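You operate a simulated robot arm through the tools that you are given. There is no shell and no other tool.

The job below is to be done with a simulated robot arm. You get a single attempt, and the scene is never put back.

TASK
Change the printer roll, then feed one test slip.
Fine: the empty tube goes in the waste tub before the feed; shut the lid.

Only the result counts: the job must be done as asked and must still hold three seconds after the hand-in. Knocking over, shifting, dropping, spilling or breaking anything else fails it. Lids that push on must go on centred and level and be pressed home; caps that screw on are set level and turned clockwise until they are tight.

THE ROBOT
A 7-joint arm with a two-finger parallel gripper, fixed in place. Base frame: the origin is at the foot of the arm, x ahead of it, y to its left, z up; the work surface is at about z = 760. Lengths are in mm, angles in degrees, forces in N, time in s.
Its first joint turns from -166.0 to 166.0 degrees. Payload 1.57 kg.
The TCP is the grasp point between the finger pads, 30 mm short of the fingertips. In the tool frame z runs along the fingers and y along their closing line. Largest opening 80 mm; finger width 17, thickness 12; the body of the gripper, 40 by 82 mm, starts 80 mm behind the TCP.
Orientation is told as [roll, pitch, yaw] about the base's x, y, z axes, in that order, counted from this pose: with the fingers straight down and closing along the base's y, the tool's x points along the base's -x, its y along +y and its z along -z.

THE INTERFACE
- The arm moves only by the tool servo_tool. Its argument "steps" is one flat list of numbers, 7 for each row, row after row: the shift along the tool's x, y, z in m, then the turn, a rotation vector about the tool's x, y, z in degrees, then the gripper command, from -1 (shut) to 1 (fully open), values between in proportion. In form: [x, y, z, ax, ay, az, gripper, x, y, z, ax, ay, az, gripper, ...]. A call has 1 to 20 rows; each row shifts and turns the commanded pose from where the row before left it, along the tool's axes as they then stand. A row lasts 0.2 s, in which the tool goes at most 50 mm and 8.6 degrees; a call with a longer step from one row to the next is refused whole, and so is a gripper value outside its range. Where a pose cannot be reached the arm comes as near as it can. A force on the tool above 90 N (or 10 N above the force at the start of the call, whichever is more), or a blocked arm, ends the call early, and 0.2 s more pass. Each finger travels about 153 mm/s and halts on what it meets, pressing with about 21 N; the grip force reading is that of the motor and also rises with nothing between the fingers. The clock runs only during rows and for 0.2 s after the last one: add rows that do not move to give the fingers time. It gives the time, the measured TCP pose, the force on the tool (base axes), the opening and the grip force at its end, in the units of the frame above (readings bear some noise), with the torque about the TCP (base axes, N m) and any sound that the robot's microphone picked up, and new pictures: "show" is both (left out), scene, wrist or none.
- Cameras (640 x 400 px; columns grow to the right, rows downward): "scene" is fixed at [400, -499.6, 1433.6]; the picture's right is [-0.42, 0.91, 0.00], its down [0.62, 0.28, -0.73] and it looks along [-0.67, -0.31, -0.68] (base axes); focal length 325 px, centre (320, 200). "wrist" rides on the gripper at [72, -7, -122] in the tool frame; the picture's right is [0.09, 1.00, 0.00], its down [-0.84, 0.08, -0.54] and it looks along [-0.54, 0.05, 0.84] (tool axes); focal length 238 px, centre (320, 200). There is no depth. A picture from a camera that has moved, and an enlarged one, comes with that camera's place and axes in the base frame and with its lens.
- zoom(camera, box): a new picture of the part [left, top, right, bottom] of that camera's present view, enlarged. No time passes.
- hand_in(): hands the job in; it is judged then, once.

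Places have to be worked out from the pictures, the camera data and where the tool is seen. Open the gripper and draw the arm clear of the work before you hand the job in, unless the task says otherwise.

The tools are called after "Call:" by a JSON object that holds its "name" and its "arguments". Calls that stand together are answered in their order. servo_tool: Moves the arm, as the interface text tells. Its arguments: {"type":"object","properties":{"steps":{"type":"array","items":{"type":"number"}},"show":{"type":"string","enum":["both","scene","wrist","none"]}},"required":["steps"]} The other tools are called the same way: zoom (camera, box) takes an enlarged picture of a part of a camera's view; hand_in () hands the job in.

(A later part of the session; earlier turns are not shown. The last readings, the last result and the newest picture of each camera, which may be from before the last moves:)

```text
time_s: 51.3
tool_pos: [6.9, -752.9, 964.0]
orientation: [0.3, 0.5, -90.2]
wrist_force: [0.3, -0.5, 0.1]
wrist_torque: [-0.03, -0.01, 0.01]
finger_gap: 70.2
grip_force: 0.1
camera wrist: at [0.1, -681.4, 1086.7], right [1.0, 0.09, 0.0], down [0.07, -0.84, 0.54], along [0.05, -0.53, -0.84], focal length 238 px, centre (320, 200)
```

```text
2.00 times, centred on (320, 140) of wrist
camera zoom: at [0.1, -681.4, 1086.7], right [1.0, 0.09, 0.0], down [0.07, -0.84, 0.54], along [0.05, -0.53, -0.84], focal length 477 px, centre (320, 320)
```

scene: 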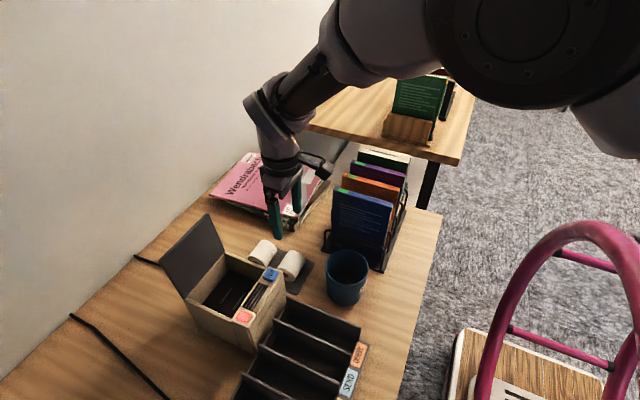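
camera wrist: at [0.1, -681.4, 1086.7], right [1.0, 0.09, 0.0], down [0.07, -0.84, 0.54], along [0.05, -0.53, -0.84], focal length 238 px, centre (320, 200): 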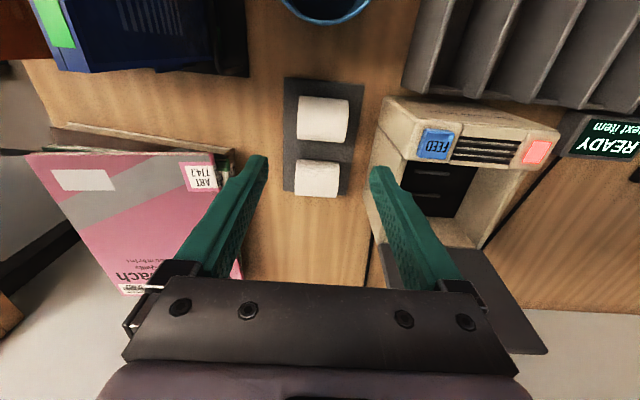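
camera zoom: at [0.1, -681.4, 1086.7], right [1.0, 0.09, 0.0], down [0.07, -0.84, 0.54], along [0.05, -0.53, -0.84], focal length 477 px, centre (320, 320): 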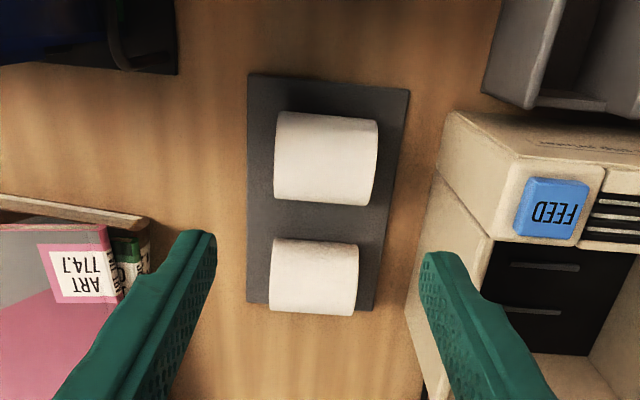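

The upper roll in view is centred near (10, -753) with its ends at x ≈ -20 and 40. I'll align, open to 74 mm and descend to about TCP z 830 for a check.

Call:
{"name": "servo_tool", "arguments": {"steps": [0, 0.003, 0.03, 0, 0, 0, 0.85, 0, 0, 0.035, 0, 0, 0, 0.85, 0, 0, 0.035, 0, 0, 0, 0.85, 0, 0, 0.025, 0, 0, 0, 0.85, 0, 0, 0, 0, 0, 0, 0.85], "show": "both"}}

Call:
{"name": "zoom", "arguments": {"camera": "wrist", "box": [220, 40, 420, 240]}}

Call:
{"name": "zoom", "arguments": {"camera": "scene", "box": [220, 180, 350, 320]}}

```text
time_s: 52.5
tool_pos: [7.9, -752.8, 838.3]
orientation: [0.2, 0.4, -90.2]
wrist_force: [0.5, 0.6, -1.0]
wrist_torque: [0.0, -0.01, 0.0]
finger_gap: 73.9
grip_force: 0.1
camera wrist: at [3.2, -681.3, 961.8], right [1.0, 0.09, 0.0], down [0.07, -0.84, 0.54], along [0.05, -0.53, -0.84], focal length 238 px, centre (320, 200)
```

scene: 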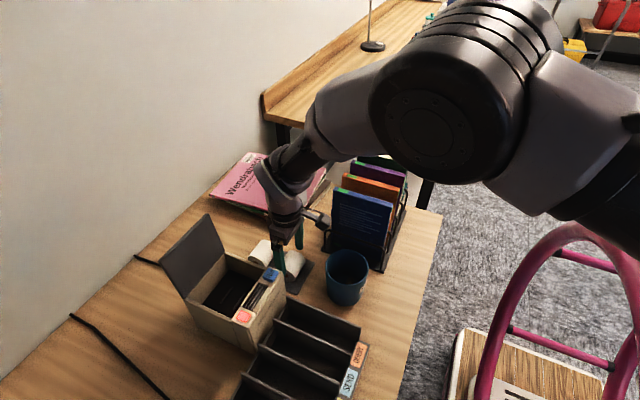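
wrist: 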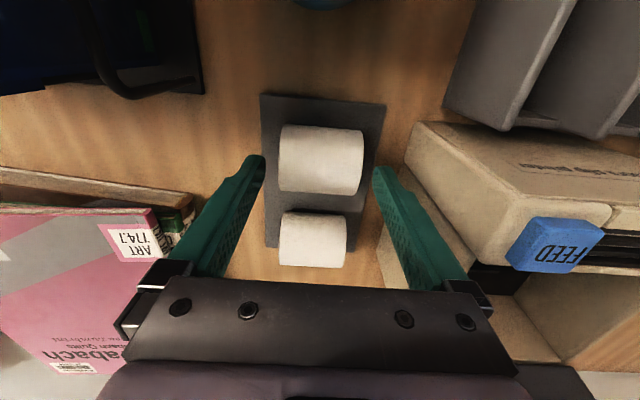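

```text
2.00 times, centred on (320, 140) of wrist
camera zoom: at [3.2, -681.3, 961.8], right [1.0, 0.09, 0.0], down [0.07, -0.84, 0.54], along [0.05, -0.53, -0.84], focal length 477 px, centre (320, 320)
```

zoom: 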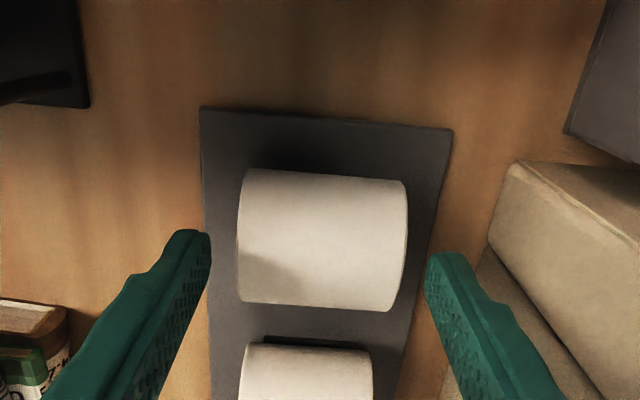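

```text
2.86 times, centred on (285, 250) of scene
camera zoom: at [400.0, -499.6, 1433.6], right [-0.42, 0.91, 0.0], down [0.62, 0.28, -0.73], along [-0.67, -0.31, -0.68], focal length 930 px, centre (420, 57)
```

zoom: 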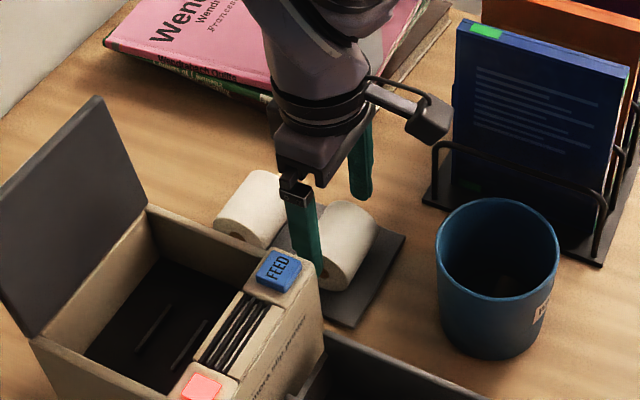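

The roll is centred near (11, -755). I'll nudge over by 2 mm, descend the last 33 mm and close on its ends.

Call:
{"name": "servo_tool", "arguments": {"steps": [-0.0015, 0.002, 0.015, 0, 0, 0, 0.85, 0, 0, 0.012, 0, 0, 0, 0.85, 0, 0, 0.006, 0, 0, 0, 0.85, 0, 0, 0, 0, 0, 0, 0.6, 0, 0, 0, 0, 0, 0, 0.2, 0, 0, 0, 0, 0, 0, -1, 0, 0, 0, 0, 0, 0, -1, 0, 0, 0, 0, 0, 0, -1], "show": "wrist"}}

Call:
{"name": "zoom", "arguments": {"camera": "wrist", "box": [220, 40, 420, 240]}}

```text
time_s: 54.3
tool_pos: [11.5, -755.7, 804.4]
orientation: [0.2, 0.4, -90.1]
wrist_force: [-0.7, 0.3, 0.2]
wrist_torque: [0.01, 0.02, 0.01]
finger_gap: 56.7
grip_force: 20.9
camera wrist: at [5.4, -682.3, 928.0], right [1.0, 0.09, 0.0], down [0.07, -0.84, 0.54], along [0.05, -0.53, -0.84], focal length 238 px, centre (320, 200)
```

wrist: 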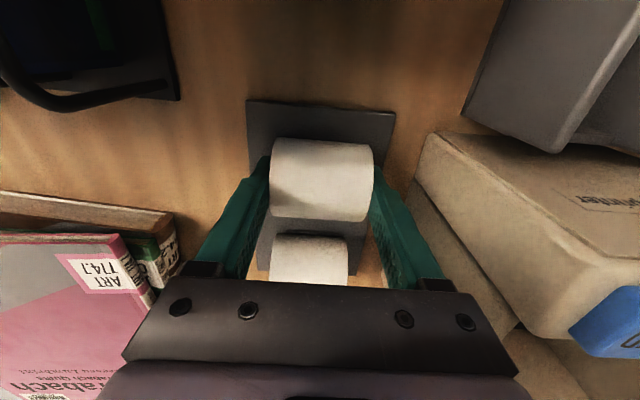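

```text
2.00 times, centred on (320, 140) of wrist
camera zoom: at [5.4, -682.3, 928.0], right [1.0, 0.09, 0.0], down [0.07, -0.84, 0.54], along [0.05, -0.53, -0.84], focal length 477 px, centre (320, 320)
```

zoom: 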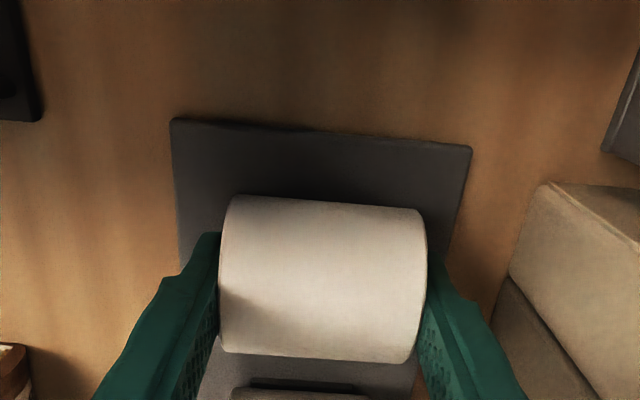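

The roll is gripped at 56.7 mm, centred in the fingers. I'll lift it well clear.

Call:
{"name": "servo_tool", "arguments": {"steps": [0, 0, -0.01, 0, 0, 0, -1, 0, 0, -0.025, 0, 0, 0, -1, 0, 0, -0.035, 0, 0, 0, -1, 0, 0, -0.035, 0, 0, 0, -1, 0, 0, -0.04, 0, 0, 0, -1, 0, 0, -0.035, 0, 0, 0, -1, 0, 0, 0, 0, 0, 0, -1], "show": "both"}}

```text
time_s: 55.9
tool_pos: [12.9, -752.8, 984.4]
orientation: [0.2, 0.4, -90.3]
wrist_force: [-0.2, 0.6, -0.9]
wrist_torque: [0.0, -0.04, -0.01]
finger_gap: 56.4
grip_force: 20.9
camera wrist: at [5.6, -680.7, 1107.2], right [1.0, 0.09, 0.0], down [0.07, -0.84, 0.54], along [0.05, -0.53, -0.84], focal length 238 px, centre (320, 200)
```

scene: 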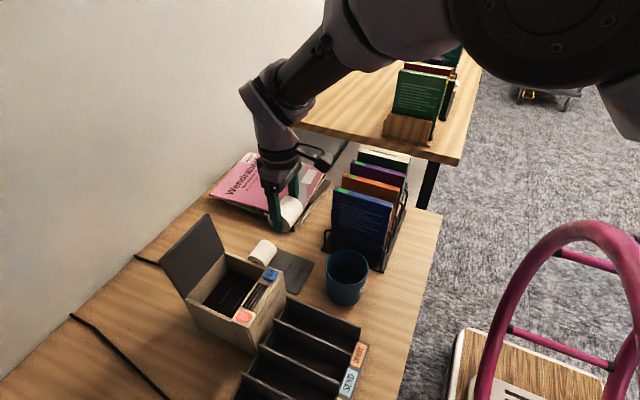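
wrist: 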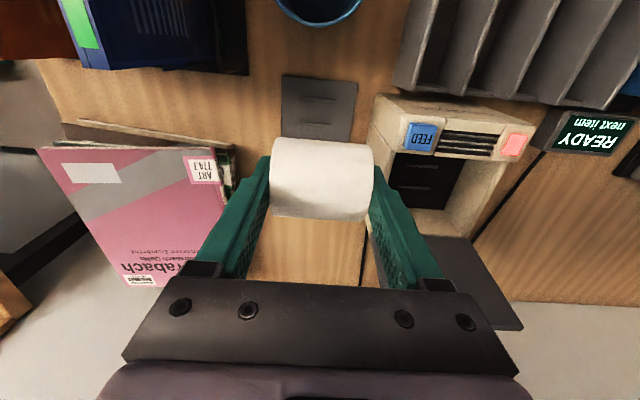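

The roll is held. I'll carry it over the printer cavity, with a target TCP of (149.5, -814).

Call:
{"name": "servo_tool", "arguments": {"steps": [-0.0152, 0.0342, 0, 0, 0, 0, -1, -0.0152, 0.0342, 0, 0, 0, 0, -1, -0.0152, 0.0342, 0, 0, 0, 0, -1, -0.0152, 0.0342, 0, 0, 0, 0, -1, 0, 0, 0, 0, 0, 0, -1, 0, 0, 0, 0, 0, 0, -1], "show": "both"}}

```text
time_s: 57.3
tool_pos: [148.3, -817.0, 986.1]
orientation: [0.2, 0.4, -90.2]
wrist_force: [0.8, 0.0, -0.4]
wrist_torque: [0.02, -0.03, 0.0]
finger_gap: 56.5
grip_force: 20.7
camera wrist: at [141.6, -744.3, 1108.7], right [1.0, 0.09, 0.0], down [0.07, -0.84, 0.54], along [0.05, -0.53, -0.84], focal length 238 px, centre (320, 200)
```

scene: 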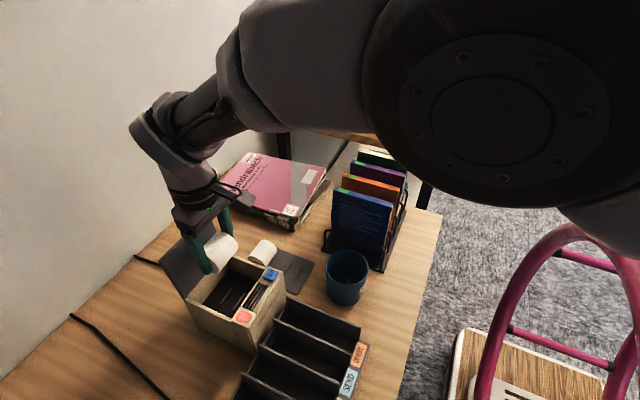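
wrist: 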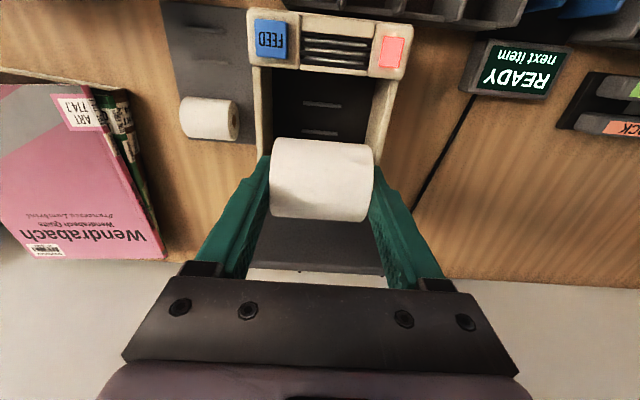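

I'll adjust by about +2 mm in y and +1 mm in x, then descend partway into the cavity and recheck alignment against the rails.

Call:
{"name": "servo_tool", "arguments": {"steps": [0.002, 0.001, 0.03, 0, 0, 0, -1, 0, 0, 0.03, 0, 0, 0, -1, 0, 0, 0.025, 0, 0, 0, -1, 0, 0, 0.01, 0, 0, 0, -1, 0, 0, 0, 0, 0, 0, -1], "show": "both"}}

Call:
{"name": "zoom", "arguments": {"camera": "wrist", "box": [200, 40, 440, 240]}}

Call:
{"name": "zoom", "arguments": {"camera": "scene", "box": [150, 200, 330, 330]}}

```text
time_s: 58.5
tool_pos: [150.4, -815.3, 890.8]
orientation: [0.3, 0.3, -90.2]
wrist_force: [0.5, -0.4, -0.5]
wrist_torque: [0.0, -0.02, -0.01]
finger_gap: 56.7
grip_force: 20.9
camera wrist: at [143.4, -742.6, 1013.2], right [1.0, 0.09, 0.0], down [0.07, -0.84, 0.54], along [0.05, -0.53, -0.84], focal length 238 px, centre (320, 200)
```

scene: 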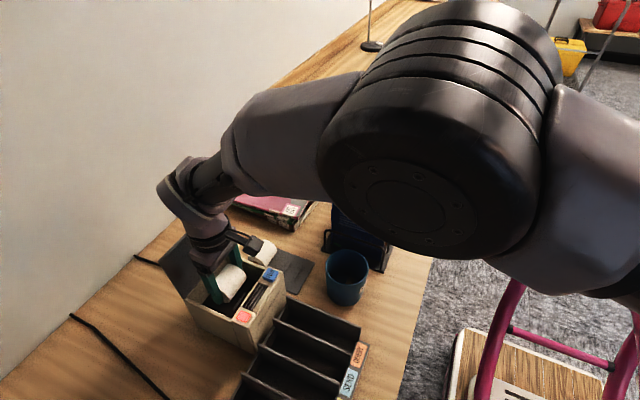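
wrist: 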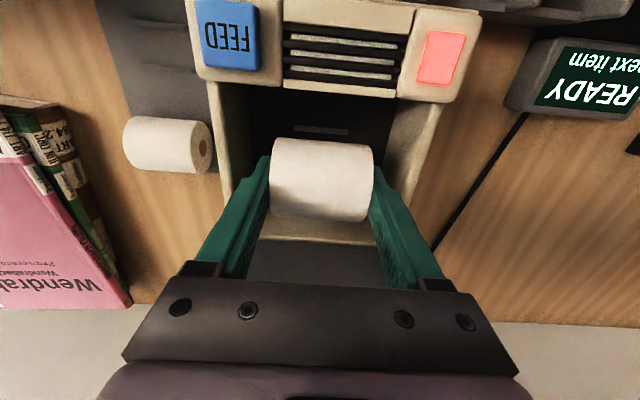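

```text
2.00 times, centred on (320, 140) of wrist
camera zoom: at [143.4, -742.6, 1013.2], right [1.0, 0.09, 0.0], down [0.07, -0.84, 0.54], along [0.05, -0.53, -0.84], focal length 477 px, centre (320, 320)
```

zoom: 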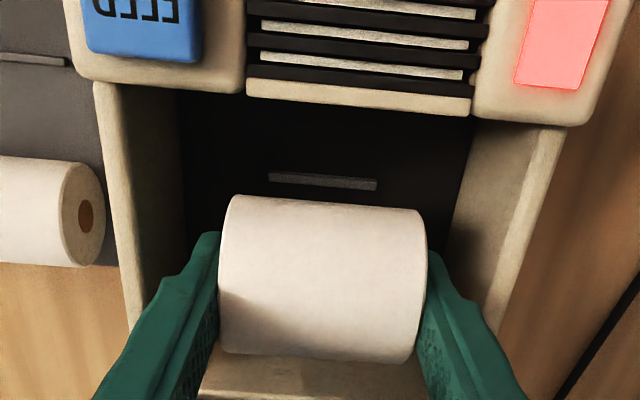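

```text
3.08 times, centred on (240, 265) of scene
camera zoom: at [400.0, -499.6, 1433.6], right [-0.42, 0.91, 0.0], down [0.62, 0.28, -0.73], along [-0.67, -0.31, -0.68], focal length 1001 px, centre (566, 0)
```

zoom: 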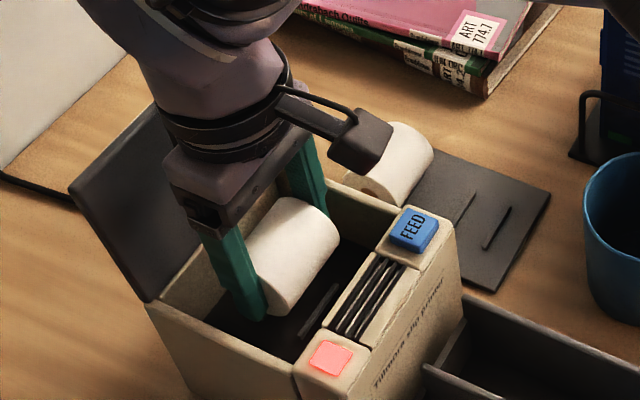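

The alignment looks right: rails centred at about y = -815 and the roll centred in x. I'll lower to just above the expected seat (TCP ≈ 861).

Call:
{"name": "servo_tool", "arguments": {"steps": [0, 0, 0.015, 0, 0, 0, -1, 0, 0, 0.01, 0, 0, 0, -1, 0, 0, 0.004, 0, 0, 0, -1, 0, 0, 0, 0, 0, 0, -1], "show": "wrist"}}

```text
time_s: 59.5
tool_pos: [147.7, -813.2, 860.3]
orientation: [0.2, 0.4, -90.3]
wrist_force: [0.3, -0.2, -0.7]
wrist_torque: [-0.02, 0.01, -0.02]
finger_gap: 56.4
grip_force: 20.8
camera wrist: at [142.9, -741.8, 983.9], right [1.0, 0.09, 0.0], down [0.07, -0.84, 0.54], along [0.05, -0.53, -0.84], focal length 238 px, centre (320, 200)
```

wrist: 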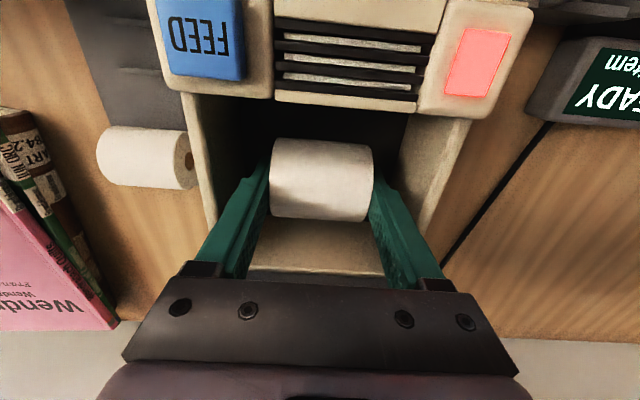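

There is no contact yet at TCP z ≈ 861. I'll lower in 1 mm steps, checking the force.

Call:
{"name": "servo_tool", "arguments": {"steps": [0, 0, 0.001, 0, 0, 0, -1, 0, 0, 0.001, 0, 0, 0, -1, 0, 0, 0.001, 0, 0, 0, -1, 0, 0, 0, 0, 0, 0, -1], "show": "none"}}

```text
time_s: 60.5
tool_pos: [149.6, -813.8, 859.1]
orientation: [0.1, 0.3, -90.2]
wrist_force: [-0.2, 0.5, -1.0]
wrist_torque: [0.01, -0.02, -0.02]
finger_gap: 56.4
grip_force: 21.0
```

Call:
{"name": "servo_tool", "arguments": {"steps": [0, 0, 0.001, 0, 0, 0, -1, 0, 0, 0.001, 0, 0, 0, -1, 0, 0, 0, 0, 0, 0, -1], "show": "none"}}

```text
time_s: 61.3
tool_pos: [148.2, -814.6, 856.8]
orientation: [0.2, 0.3, -90.3]
wrist_force: [1.3, 0.5, 8.6]
wrist_torque: [-0.02, 0.16, 0.03]
finger_gap: 56.5
grip_force: 21.1
```

Contact: Fz is 8.6 N, so the roll is resting on its cradle at TCP z ≈ 857. I'll release by opening 5 mm per side and look.

Call:
{"name": "servo_tool", "arguments": {"steps": [0, 0, 0, 0, 0, 0, 0.5, 0, 0, 0, 0, 0, 0, 0.68, 0, 0, 0, 0, 0, 0, 0.68, 0, 0, 0, 0, 0, 0, 0.68], "show": "both"}}

Call:
{"name": "zoom", "arguments": {"camera": "wrist", "box": [200, 40, 440, 240]}}

Call:
{"name": "zoom", "arguments": {"camera": "scene", "box": [150, 200, 330, 330]}}

```text
time_s: 62.3
tool_pos: [148.7, -814.7, 855.6]
orientation: [0.1, 0.4, -90.2]
wrist_force: [-0.2, 0.4, 0.0]
wrist_torque: [-0.01, 0.02, 0.05]
finger_gap: 67.3
grip_force: 0.1
camera wrist: at [142.4, -741.9, 979.0], right [1.0, 0.09, 0.0], down [0.07, -0.84, 0.54], along [0.05, -0.53, -0.84], focal length 238 px, centre (320, 200)
```

scene: 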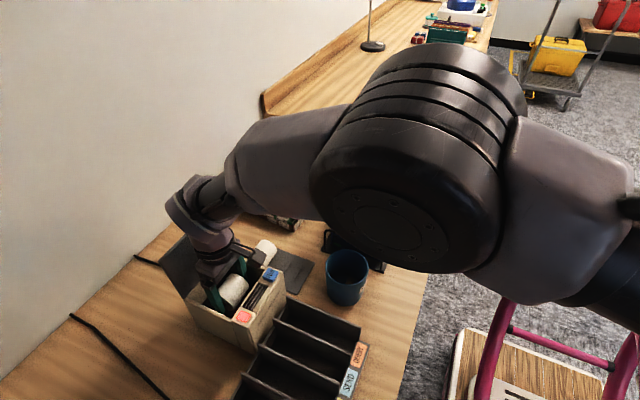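
wrist: 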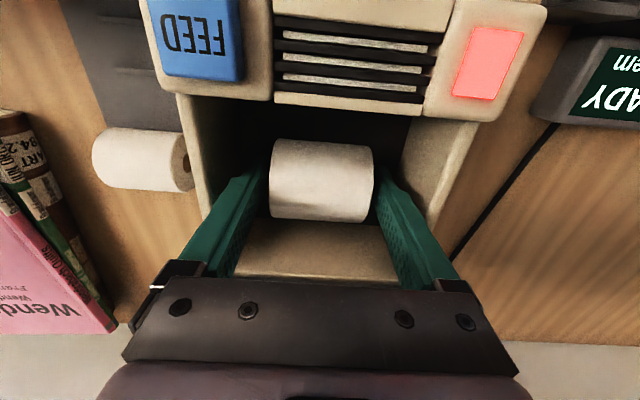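

```text
2.00 times, centred on (320, 140) of wrist
camera zoom: at [142.4, -741.9, 979.0], right [1.0, 0.09, 0.0], down [0.07, -0.84, 0.54], along [0.05, -0.53, -0.84], focal length 477 px, centre (320, 320)
```

zoom: 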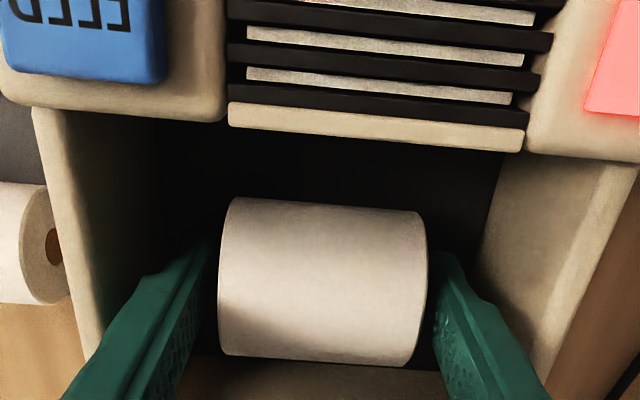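

```text
3.08 times, centred on (240, 265) of scene
camera zoom: at [400.0, -499.6, 1433.6], right [-0.42, 0.91, 0.0], down [0.62, 0.28, -0.73], along [-0.67, -0.31, -0.68], focal length 1001 px, centre (566, 0)
```

zoom: 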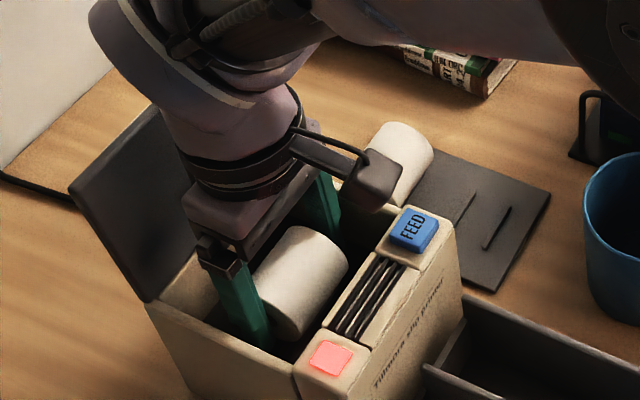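

The roll sits in the cradle, centred. I'll raise the gripper straight up out of the cavity.

Call:
{"name": "servo_tool", "arguments": {"steps": [0, 0, -0.01, 0, 0, 0, 0.68, 0, 0, -0.03, 0, 0, 0, 0.68, 0, 0, -0.035, 0, 0, 0, 0.68, 0, 0, -0.035, 0, 0, 0, 0.68, 0, 0, -0.035, 0, 0, 0, 0.4, 0, 0, -0.03, 0, 0, 0, 0, 0, 0, 0, 0, 0, 0, 0], "show": "both"}}

Call:
{"name": "zoom", "arguments": {"camera": "wrist", "box": [200, 20, 440, 300]}}

Call:
{"name": "zoom", "arguments": {"camera": "scene", "box": [130, 180, 330, 330]}}

```text
time_s: 63.9
tool_pos: [148.0, -815.0, 1030.7]
orientation: [0.1, 0.3, -90.1]
wrist_force: [-0.6, -0.9, 0.3]
wrist_torque: [-0.01, 0.02, 0.0]
finger_gap: 40.0
grip_force: 0.0
camera wrist: at [141.7, -742.9, 1154.2], right [1.0, 0.09, 0.0], down [0.07, -0.84, 0.54], along [0.05, -0.53, -0.84], focal length 238 px, centre (320, 200)
```

scene: 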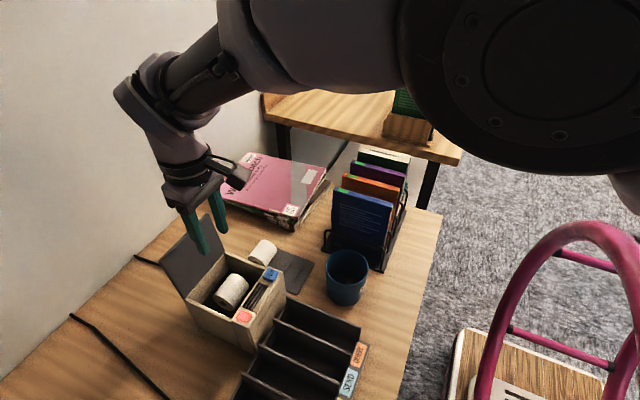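
wrist: 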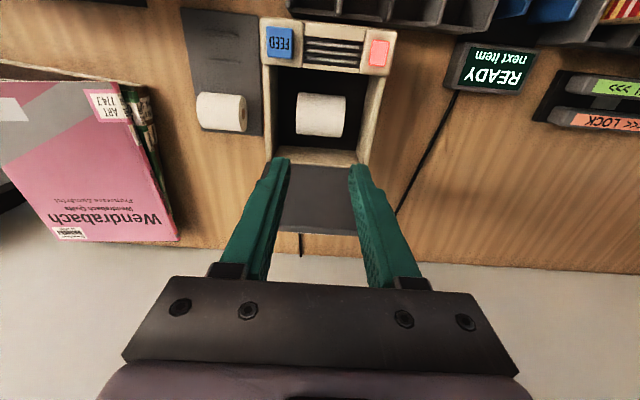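

```text
1.43 times, centred on (320, 160) of wrist
camera zoom: at [141.7, -742.9, 1154.2], right [1.0, 0.09, 0.0], down [0.07, -0.84, 0.54], along [0.05, -0.53, -0.84], focal length 340 px, centre (320, 257)
```

zoom: 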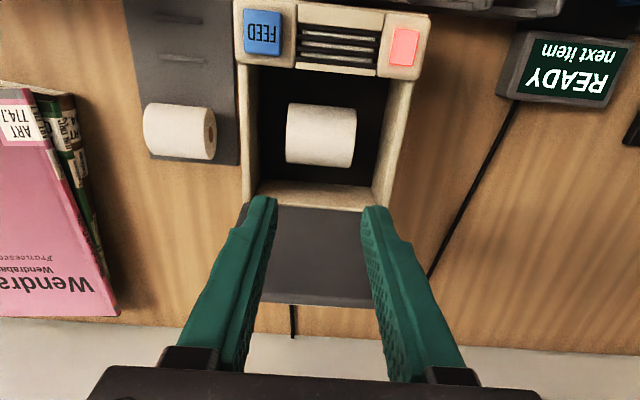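

```text
2.67 times, centred on (230, 255) of scene
camera zoom: at [400.0, -499.6, 1433.6], right [-0.42, 0.91, 0.0], down [0.62, 0.28, -0.73], along [-0.67, -0.31, -0.68], focal length 868 px, centre (560, 53)
```

zoom: 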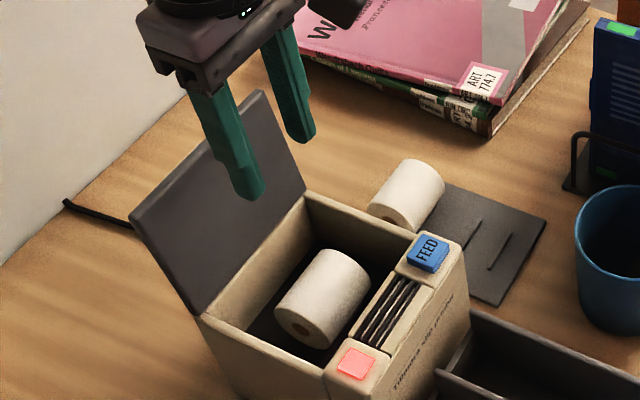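

The roll is seated. To close the lid under control, I'll straddle its free edge with the fingers (closing along y) and swing it about the hinge. First I rotate back to yaw 0 with a 36 mm opening.

Call:
{"name": "servo_tool", "arguments": {"steps": [0, 0, -0.002, 0, 0, -8.2, -0.1, 0, 0, -0.002, 0, 0, -8.2, -0.1, 0, 0, -0.002, 0, 0, -8.2, -0.1, 0, 0, -0.002, 0, 0, -8.2, -0.1, 0, 0, -0.002, 0, 0, -8.2, -0.1, 0, 0, -0.002, 0, 0, -8.2, -0.1, 0, 0, -0.002, 0, 0, -8.2, -0.1, 0, 0, 0, 0, 0, -8.2, -0.1, 0, 0, 0, 0, 0, -8.2, -0.1, 0, 0, 0, 0, 0, -8.2, -0.1, 0, 0, 0, 0, 0, -8.1, -0.1, 0, 0, 0, 0, 0, 0, -0.1], "show": "both"}}

```text
time_s: 66.5
tool_pos: [148.6, -815.7, 1044.7]
orientation: [0.4, -0.2, 0.0]
wrist_force: [0.1, 0.5, 0.7]
wrist_torque: [0.0, 0.04, 0.02]
finger_gap: 35.9
grip_force: 0.1
camera wrist: at [76.7, -821.3, 1167.1], right [-0.09, 1.0, 0.01], down [0.84, 0.07, 0.55], along [0.54, 0.06, -0.84], focal length 238 px, centre (320, 200)
```

scene: 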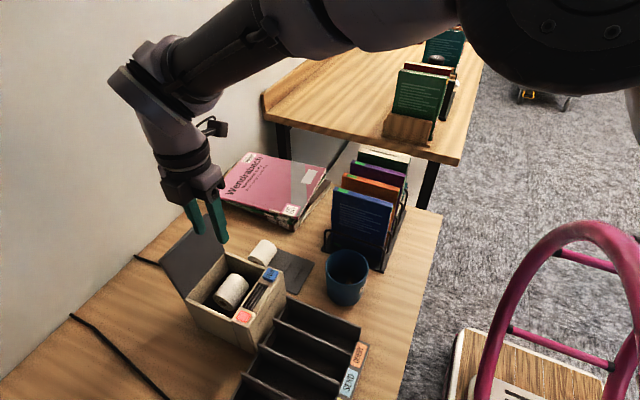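
wrist: 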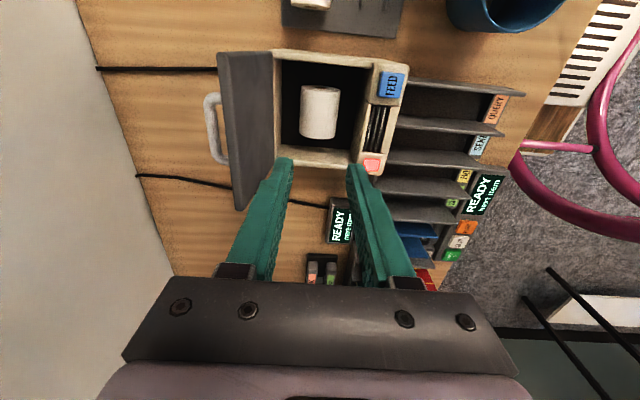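

The lid's free edge is near y ≈ -880, z ≈ 990. I'll move above it at this height with the edge centred between the fingers, watching for reach flags.

Call:
{"name": "servo_tool", "arguments": {"steps": [0, -0.02, 0, 0, 0, 0, -0.1, 0, -0.02, 0, 0, 0, 0, -0.1, 0, -0.014, 0, 0, 0, 0, -0.1, 0, -0.01, 0, 0, 0, 0, -0.1, 0, 0, 0, 0, 0, 0, -0.1], "show": "both"}}

Call:
{"name": "zoom", "arguments": {"camera": "wrist", "box": [220, 40, 440, 260]}}

Call:
{"name": "zoom", "arguments": {"camera": "scene", "box": [110, 150, 310, 330]}}

```text
time_s: 67.7
tool_pos: [148.3, -879.7, 1045.2]
orientation: [0.3, -0.2, 0.0]
wrist_force: [0.3, 0.5, -1.0]
wrist_torque: [0.01, -0.01, -0.02]
finger_gap: 35.8
grip_force: 0.0
camera wrist: at [76.5, -884.7, 1167.3], right [-0.09, 1.0, 0.01], down [0.84, 0.07, 0.55], along [0.54, 0.05, -0.84], focal length 238 px, centre (320, 200)
```

scene: 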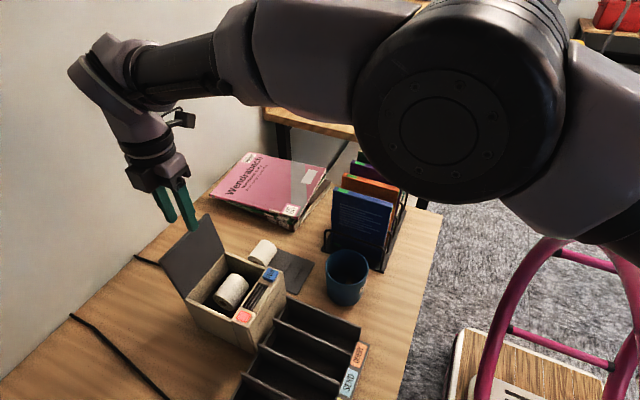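
wrist: 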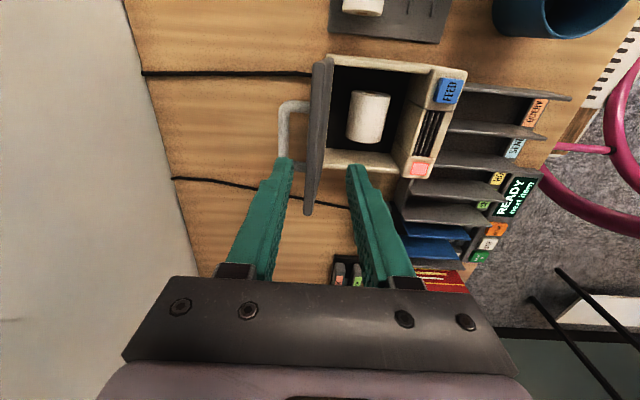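

```text
1.82 times, centred on (330, 150) of wrist
camera zoom: at [76.5, -884.7, 1167.3], right [-0.09, 1.0, 0.01], down [0.84, 0.07, 0.55], along [0.54, 0.05, -0.84], focal length 433 px, centre (302, 291)
```

zoom: 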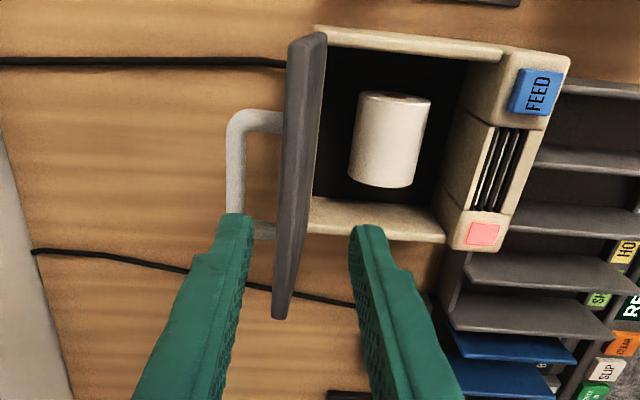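

```text
2.22 times, centred on (210, 240) of scene
camera zoom: at [400.0, -499.6, 1433.6], right [-0.42, 0.91, 0.0], down [0.62, 0.28, -0.73], along [-0.67, -0.31, -0.68], focal length 723 px, centre (564, 111)
```

zoom: 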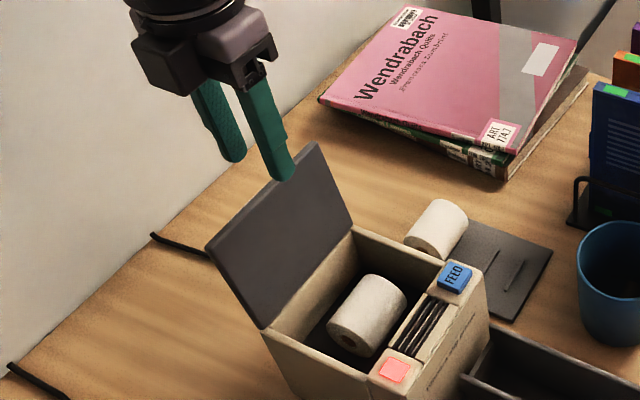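

The gripper reached there with no flags, and the lid edge sits between the fingers with about 12–14 mm on each side. I'll descend 45 mm to straddle it.

Call:
{"name": "servo_tool", "arguments": {"steps": [0, 0, 0.015, 0, 0, 0, -0.1, 0, 0, 0.015, 0, 0, 0, -0.1, 0, 0, 0.015, 0, 0, 0, -0.1, 0, 0, 0, 0, 0, 0, -0.1], "show": "both"}}

Call:
{"name": "zoom", "arguments": {"camera": "wrist", "box": [220, 40, 440, 260]}}

```text
time_s: 68.7
tool_pos: [148.9, -879.0, 1000.3]
orientation: [0.4, -0.2, -0.1]
wrist_force: [0.3, -0.5, -0.2]
wrist_torque: [0.0, 0.0, -0.01]
finger_gap: 36.2
grip_force: 0.1
camera wrist: at [76.1, -885.4, 1122.3], right [-0.09, 1.0, 0.01], down [0.84, 0.07, 0.55], along [0.54, 0.05, -0.84], focal length 238 px, centre (320, 200)
```

scene: 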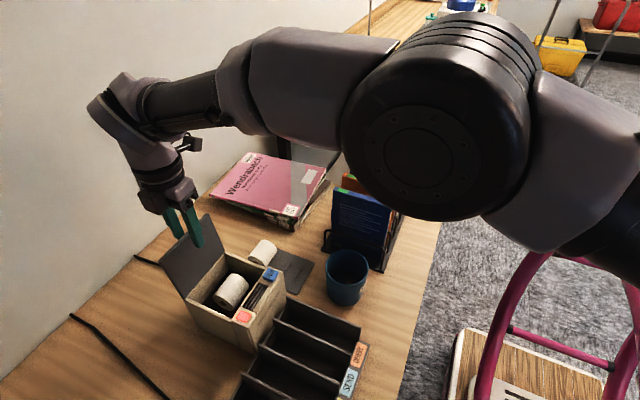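
wrist: 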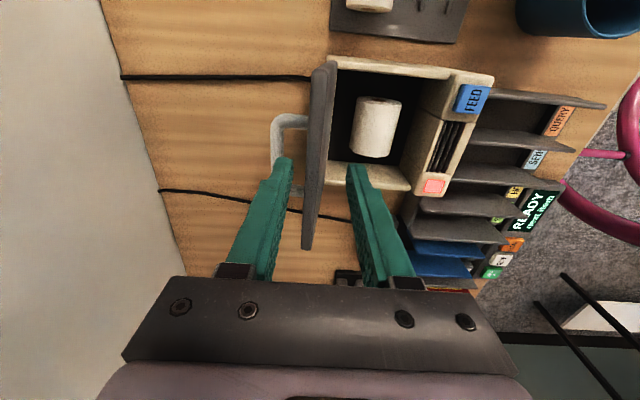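

```text
1.82 times, centred on (330, 150) of wrist
camera zoom: at [76.1, -885.4, 1122.3], right [-0.09, 1.0, 0.01], down [0.84, 0.07, 0.55], along [0.54, 0.05, -0.84], focal length 433 px, centre (302, 291)
```

zoom: 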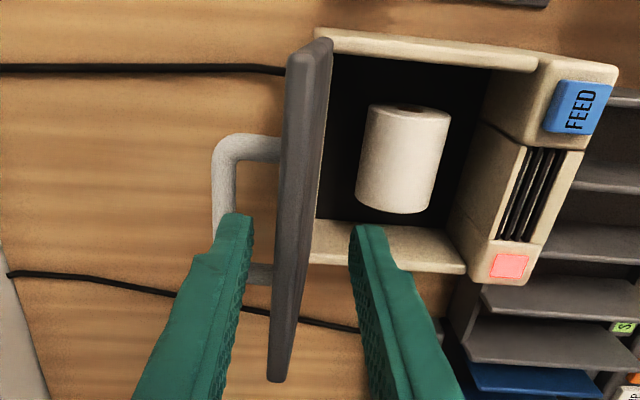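

The lid edge is straddled. I'll start the closing swing about the hinge: 20° in 5° steps.

Call:
{"name": "servo_tool", "arguments": {"steps": [0, 0.0104, -0.0004, 5, 0, 0, -0.1, 0, 0.0104, -0.0004, 5, 0, 0, -0.1, 0, 0.0104, -0.0004, 5, 0, 0, -0.1, 0, 0.0104, -0.0004, 5, 0, 0, -0.1, 0, 0, 0, 0, 0, 0, -0.1], "show": "both"}}

Call:
{"name": "zoom", "arguments": {"camera": "scene", "box": [130, 170, 310, 330]}}

Call:
{"name": "zoom", "arguments": {"camera": "wrist", "box": [220, 40, 440, 260]}}

```text
time_s: 69.9
tool_pos: [149.4, -838.5, 997.9]
orientation: [-19.7, -0.2, -0.1]
wrist_force: [0.7, 0.3, 0.0]
wrist_torque: [0.03, -0.03, 0.0]
finger_gap: 36.0
grip_force: 0.0
camera wrist: at [77.3, -801.9, 1113.3], right [-0.09, 0.94, -0.34], down [0.84, 0.25, 0.49], along [0.54, -0.24, -0.81], focal length 238 px, centre (320, 200)
```

scene: 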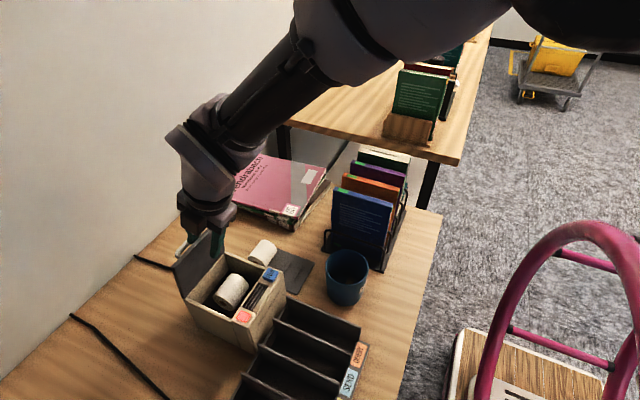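
wrist: 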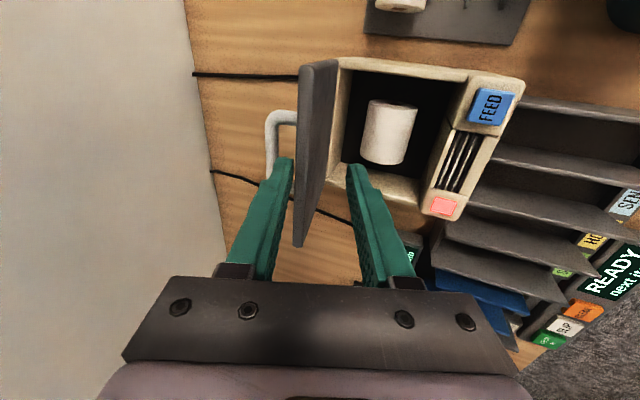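

```text
2.50 times, centred on (220, 250) of scene
camera zoom: at [400.0, -499.6, 1433.6], right [-0.42, 0.91, 0.0], down [0.62, 0.28, -0.73], along [-0.67, -0.31, -0.68], focal length 813 px, centre (570, 75)
```

zoom: 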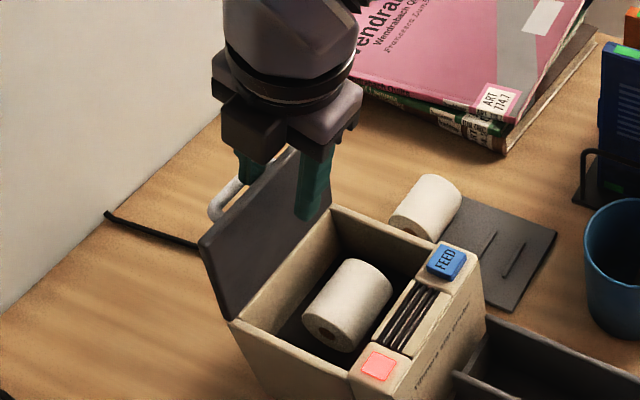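

```text
1.82 times, centred on (330, 150) of wrist
camera zoom: at [77.3, -801.9, 1113.3], right [-0.09, 0.94, -0.34], down [0.84, 0.25, 0.49], along [0.54, -0.24, -0.81], focal length 433 px, centre (302, 291)
```

zoom: 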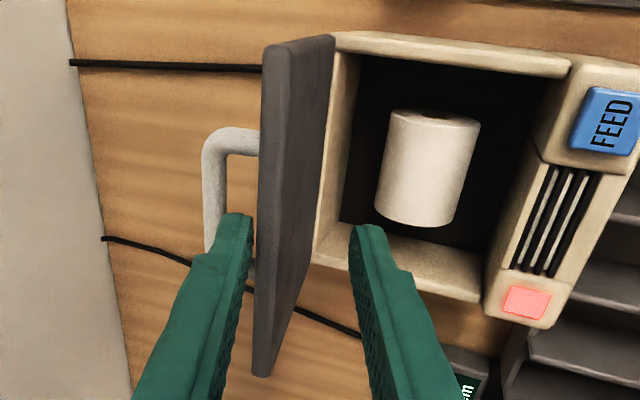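

The lid follows the rear finger and stays where it is put, so the hinge has friction and there's no slam. I'll continue another 20°.

Call:
{"name": "servo_tool", "arguments": {"steps": [0, 0.0104, -0.0004, 5, 0, 0, -0.1, 0, 0.0104, -0.0004, 5, 0, 0, -0.1, 0, 0.0104, -0.0004, 5, 0, 0, -0.1, 0, 0.0104, -0.0004, 5, 0, 0, -0.1, 0, 0, 0, 0, 0, 0, -0.1], "show": "both"}}

Call:
{"name": "zoom", "arguments": {"camera": "scene", "box": [130, 170, 310, 330]}}

Call:
{"name": "zoom", "arguments": {"camera": "wrist", "box": [220, 40, 440, 260]}}

```text
time_s: 71.1
tool_pos: [149.4, -799.0, 979.2]
orientation: [-39.7, -0.2, -0.1]
wrist_force: [0.0, 0.2, 0.0]
wrist_torque: [-0.01, 0.0, -0.02]
finger_gap: 35.9
grip_force: 0.1
camera wrist: at [76.2, -725.3, 1077.2], right [-0.09, 0.77, -0.64], down [0.84, 0.4, 0.37], along [0.54, -0.5, -0.68], focal length 238 px, centre (320, 200)
```

scene: 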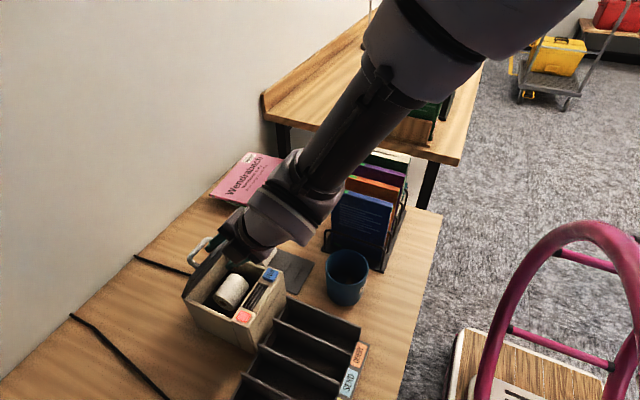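
wrist: 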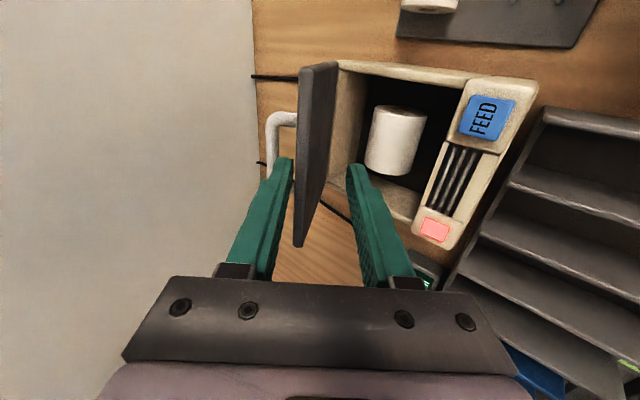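

```text
2.50 times, centred on (220, 250) of scene
camera zoom: at [400.0, -499.6, 1433.6], right [-0.42, 0.91, 0.0], down [0.62, 0.28, -0.73], along [-0.67, -0.31, -0.68], focal length 813 px, centre (570, 75)
```

zoom: 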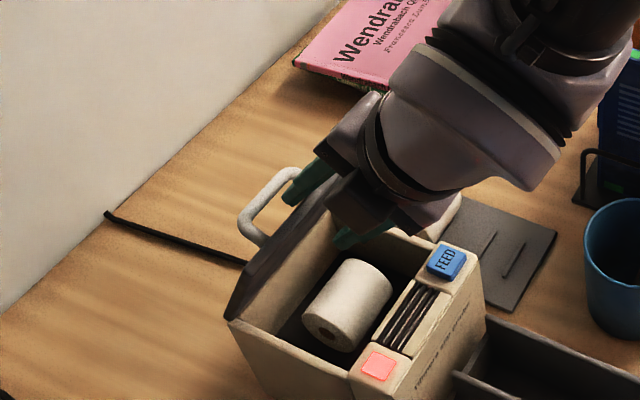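

```text
1.82 times, centred on (330, 150) of wrist
camera zoom: at [76.2, -725.3, 1077.2], right [-0.09, 0.77, -0.64], down [0.84, 0.4, 0.37], along [0.54, -0.5, -0.68], focal length 433 px, centre (302, 291)
```

zoom: 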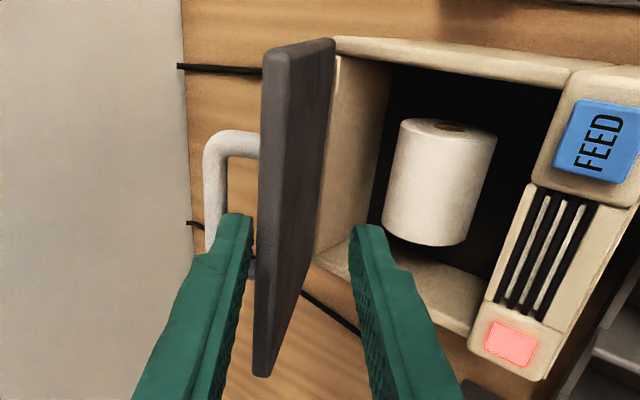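

The lid follows reliably, at about 60° now. I'll swing 10° more, then withdraw and press it down from above.

Call:
{"name": "servo_tool", "arguments": {"steps": [0, 0.0104, -0.0004, 5, 0, 0, -0.1, 0, 0.0104, -0.0004, 5, 0, 0, -0.1, 0, 0.0104, -0.0004, 5, 0, 0, -0.1, 0, 0, 0, 0, 0, 0, -0.1], "show": "both"}}

Call:
{"name": "zoom", "arguments": {"camera": "scene", "box": [130, 170, 310, 330]}}

```text
time_s: 72.1
tool_pos: [149.0, -776.0, 958.0]
orientation: [-54.7, -0.1, -0.1]
wrist_force: [0.0, -0.3, -0.4]
wrist_torque: [0.01, 0.01, -0.02]
finger_gap: 36.0
grip_force: 0.0
camera wrist: at [77.6, -680.0, 1034.2], right [-0.09, 0.58, -0.81], down [0.84, 0.49, 0.25], along [0.54, -0.66, -0.52], focal length 238 px, centre (320, 200)
```

scene: 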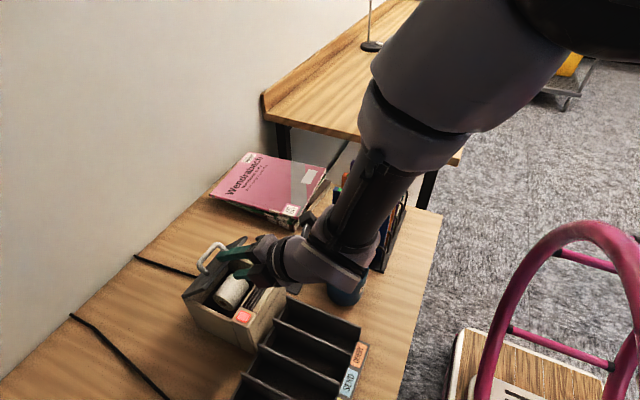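
wrist: 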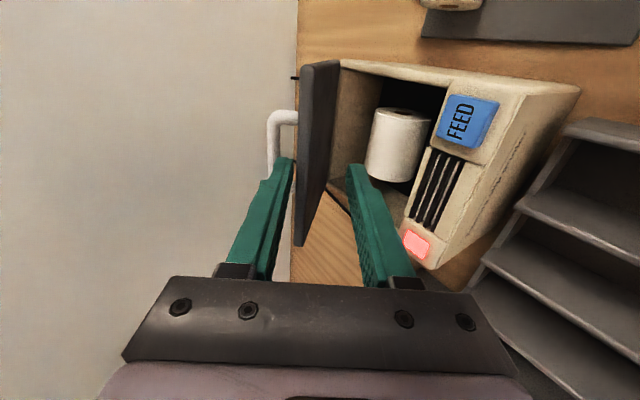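

```text
2.50 times, centred on (220, 250) of scene
camera zoom: at [400.0, -499.6, 1433.6], right [-0.42, 0.91, 0.0], down [0.62, 0.28, -0.73], along [-0.67, -0.31, -0.68], focal length 813 px, centre (570, 75)
```

zoom: 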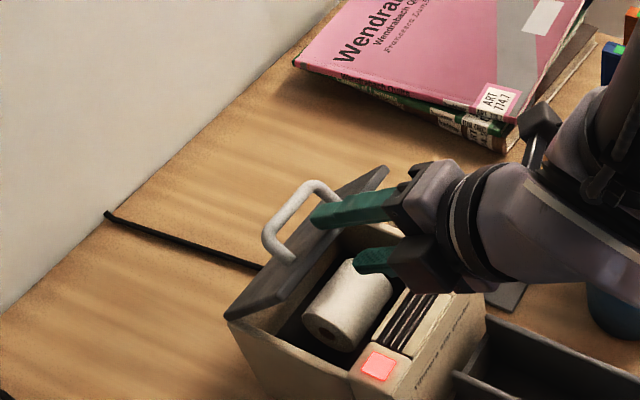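

The lid is at about 47° and holding. I'll back the fingers straight out along their own axis.

Call:
{"name": "servo_tool", "arguments": {"steps": [0, 0, -0.02, 0, 0, 0, -0.1, 0, 0, -0.02, 0, 0, 0, -0.1, 0, 0, -0.025, 0, 0, 0, -0.1, 0, 0, 0, 0, 0, 0, -0.1], "show": "both"}}

Call:
{"name": "zoom", "arguments": {"camera": "scene", "box": [130, 170, 310, 330]}}

```text
time_s: 73.1
tool_pos: [149.0, -723.7, 995.3]
orientation: [-54.7, -0.1, -0.1]
wrist_force: [0.5, -0.6, 0.7]
wrist_torque: [-0.02, -0.02, 0.01]
finger_gap: 36.0
grip_force: 0.0
camera wrist: at [77.1, -627.6, 1071.3], right [-0.09, 0.58, -0.81], down [0.84, 0.49, 0.25], along [0.54, -0.66, -0.53], focal length 238 px, centre (320, 200)
```

scene: 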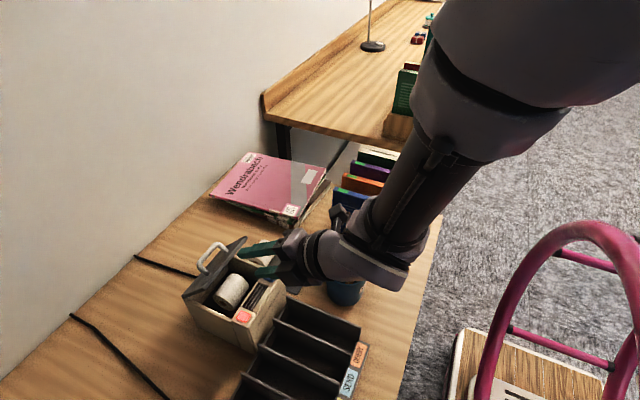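
wrist: 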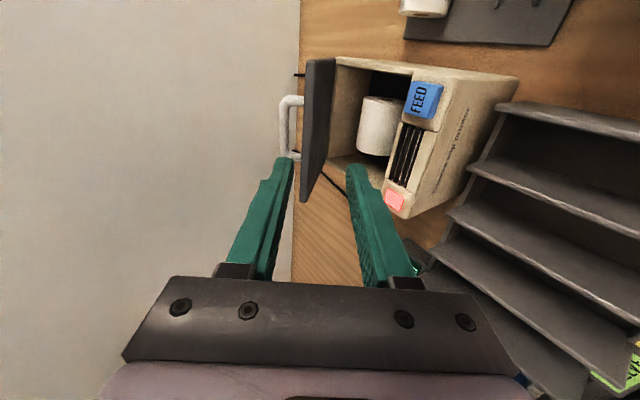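

```text
2.50 times, centred on (220, 250) of scene
camera zoom: at [400.0, -499.6, 1433.6], right [-0.42, 0.91, 0.0], down [0.62, 0.28, -0.73], along [-0.67, -0.31, -0.68], focal length 813 px, centre (570, 75)
```

zoom: 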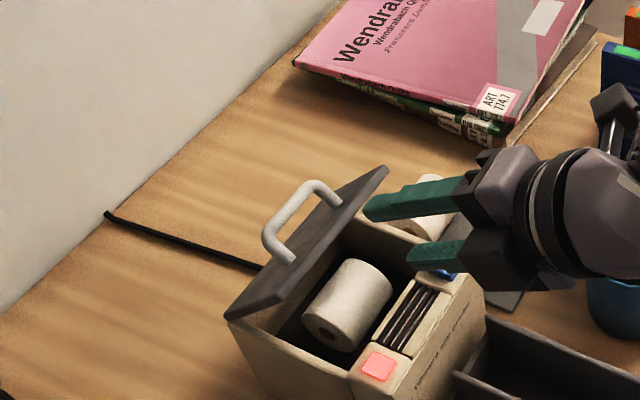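

The lid holds by itself at about 47°. I'll rotate the tool back to vertical in the clear and close the fingers for pushing.

Call:
{"name": "servo_tool", "arguments": {"steps": [0, 0, -0.01, -5, 0, 0, -0.5, 0, 0, -0.01, -5, 0, 0, -1, 0, 0, 0, -5, 0, 0, -1, 0, 0, 0, -5, 0, 0, -1, 0, 0, 0, -5, 0, 0, -1, 0, 0, 0, -5, 0, 0, -1, 0, 0, 0, -5, 0, 0, -1, 0, 0, 0, -5, 0, 0, -1, 0, 0, 0, -5, 0, 0, -1, 0, 0, 0, -5, 0, 0, -1, 0, 0, 0, -5, 0, 0, -1, 0, 0, 0, 0, 0, 0, -1], "show": "both"}}

Call:
{"name": "zoom", "arguments": {"camera": "wrist", "box": [180, 40, 460, 280]}}

```text
time_s: 75.7
tool_pos: [148.8, -708.6, 1007.3]
orientation: [0.4, -0.1, 0.0]
wrist_force: [-0.2, 0.6, -0.7]
wrist_torque: [0.0, 0.0, 0.0]
finger_gap: 0.0
grip_force: 20.9
camera wrist: at [77.0, -714.5, 1129.8], right [-0.09, 1.0, 0.01], down [0.83, 0.07, 0.55], along [0.54, 0.06, -0.84], focal length 238 px, centre (320, 200)
```

scene: 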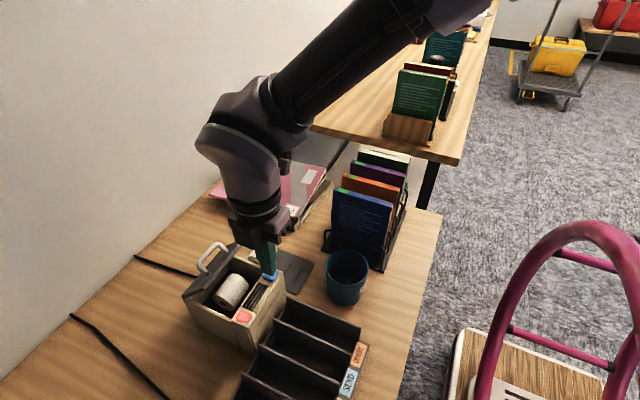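
wrist: 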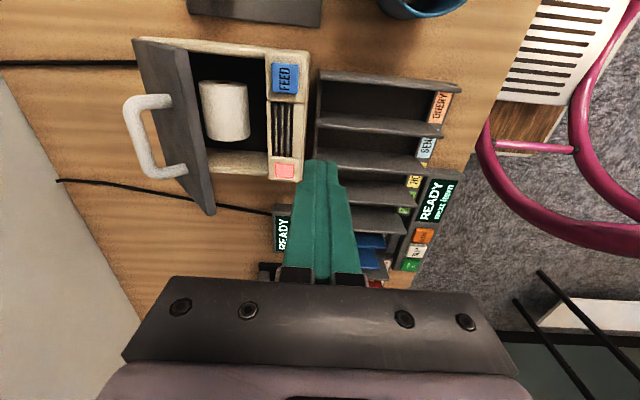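

```text
1.67 times, centred on (320, 160) of wrist
camera zoom: at [77.0, -714.5, 1129.8], right [-0.09, 1.0, 0.01], down [0.83, 0.07, 0.55], along [0.54, 0.06, -0.84], focal length 397 px, centre (320, 267)
```

zoom: 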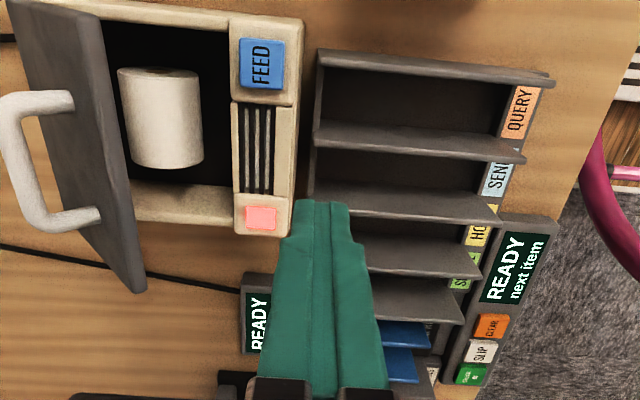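

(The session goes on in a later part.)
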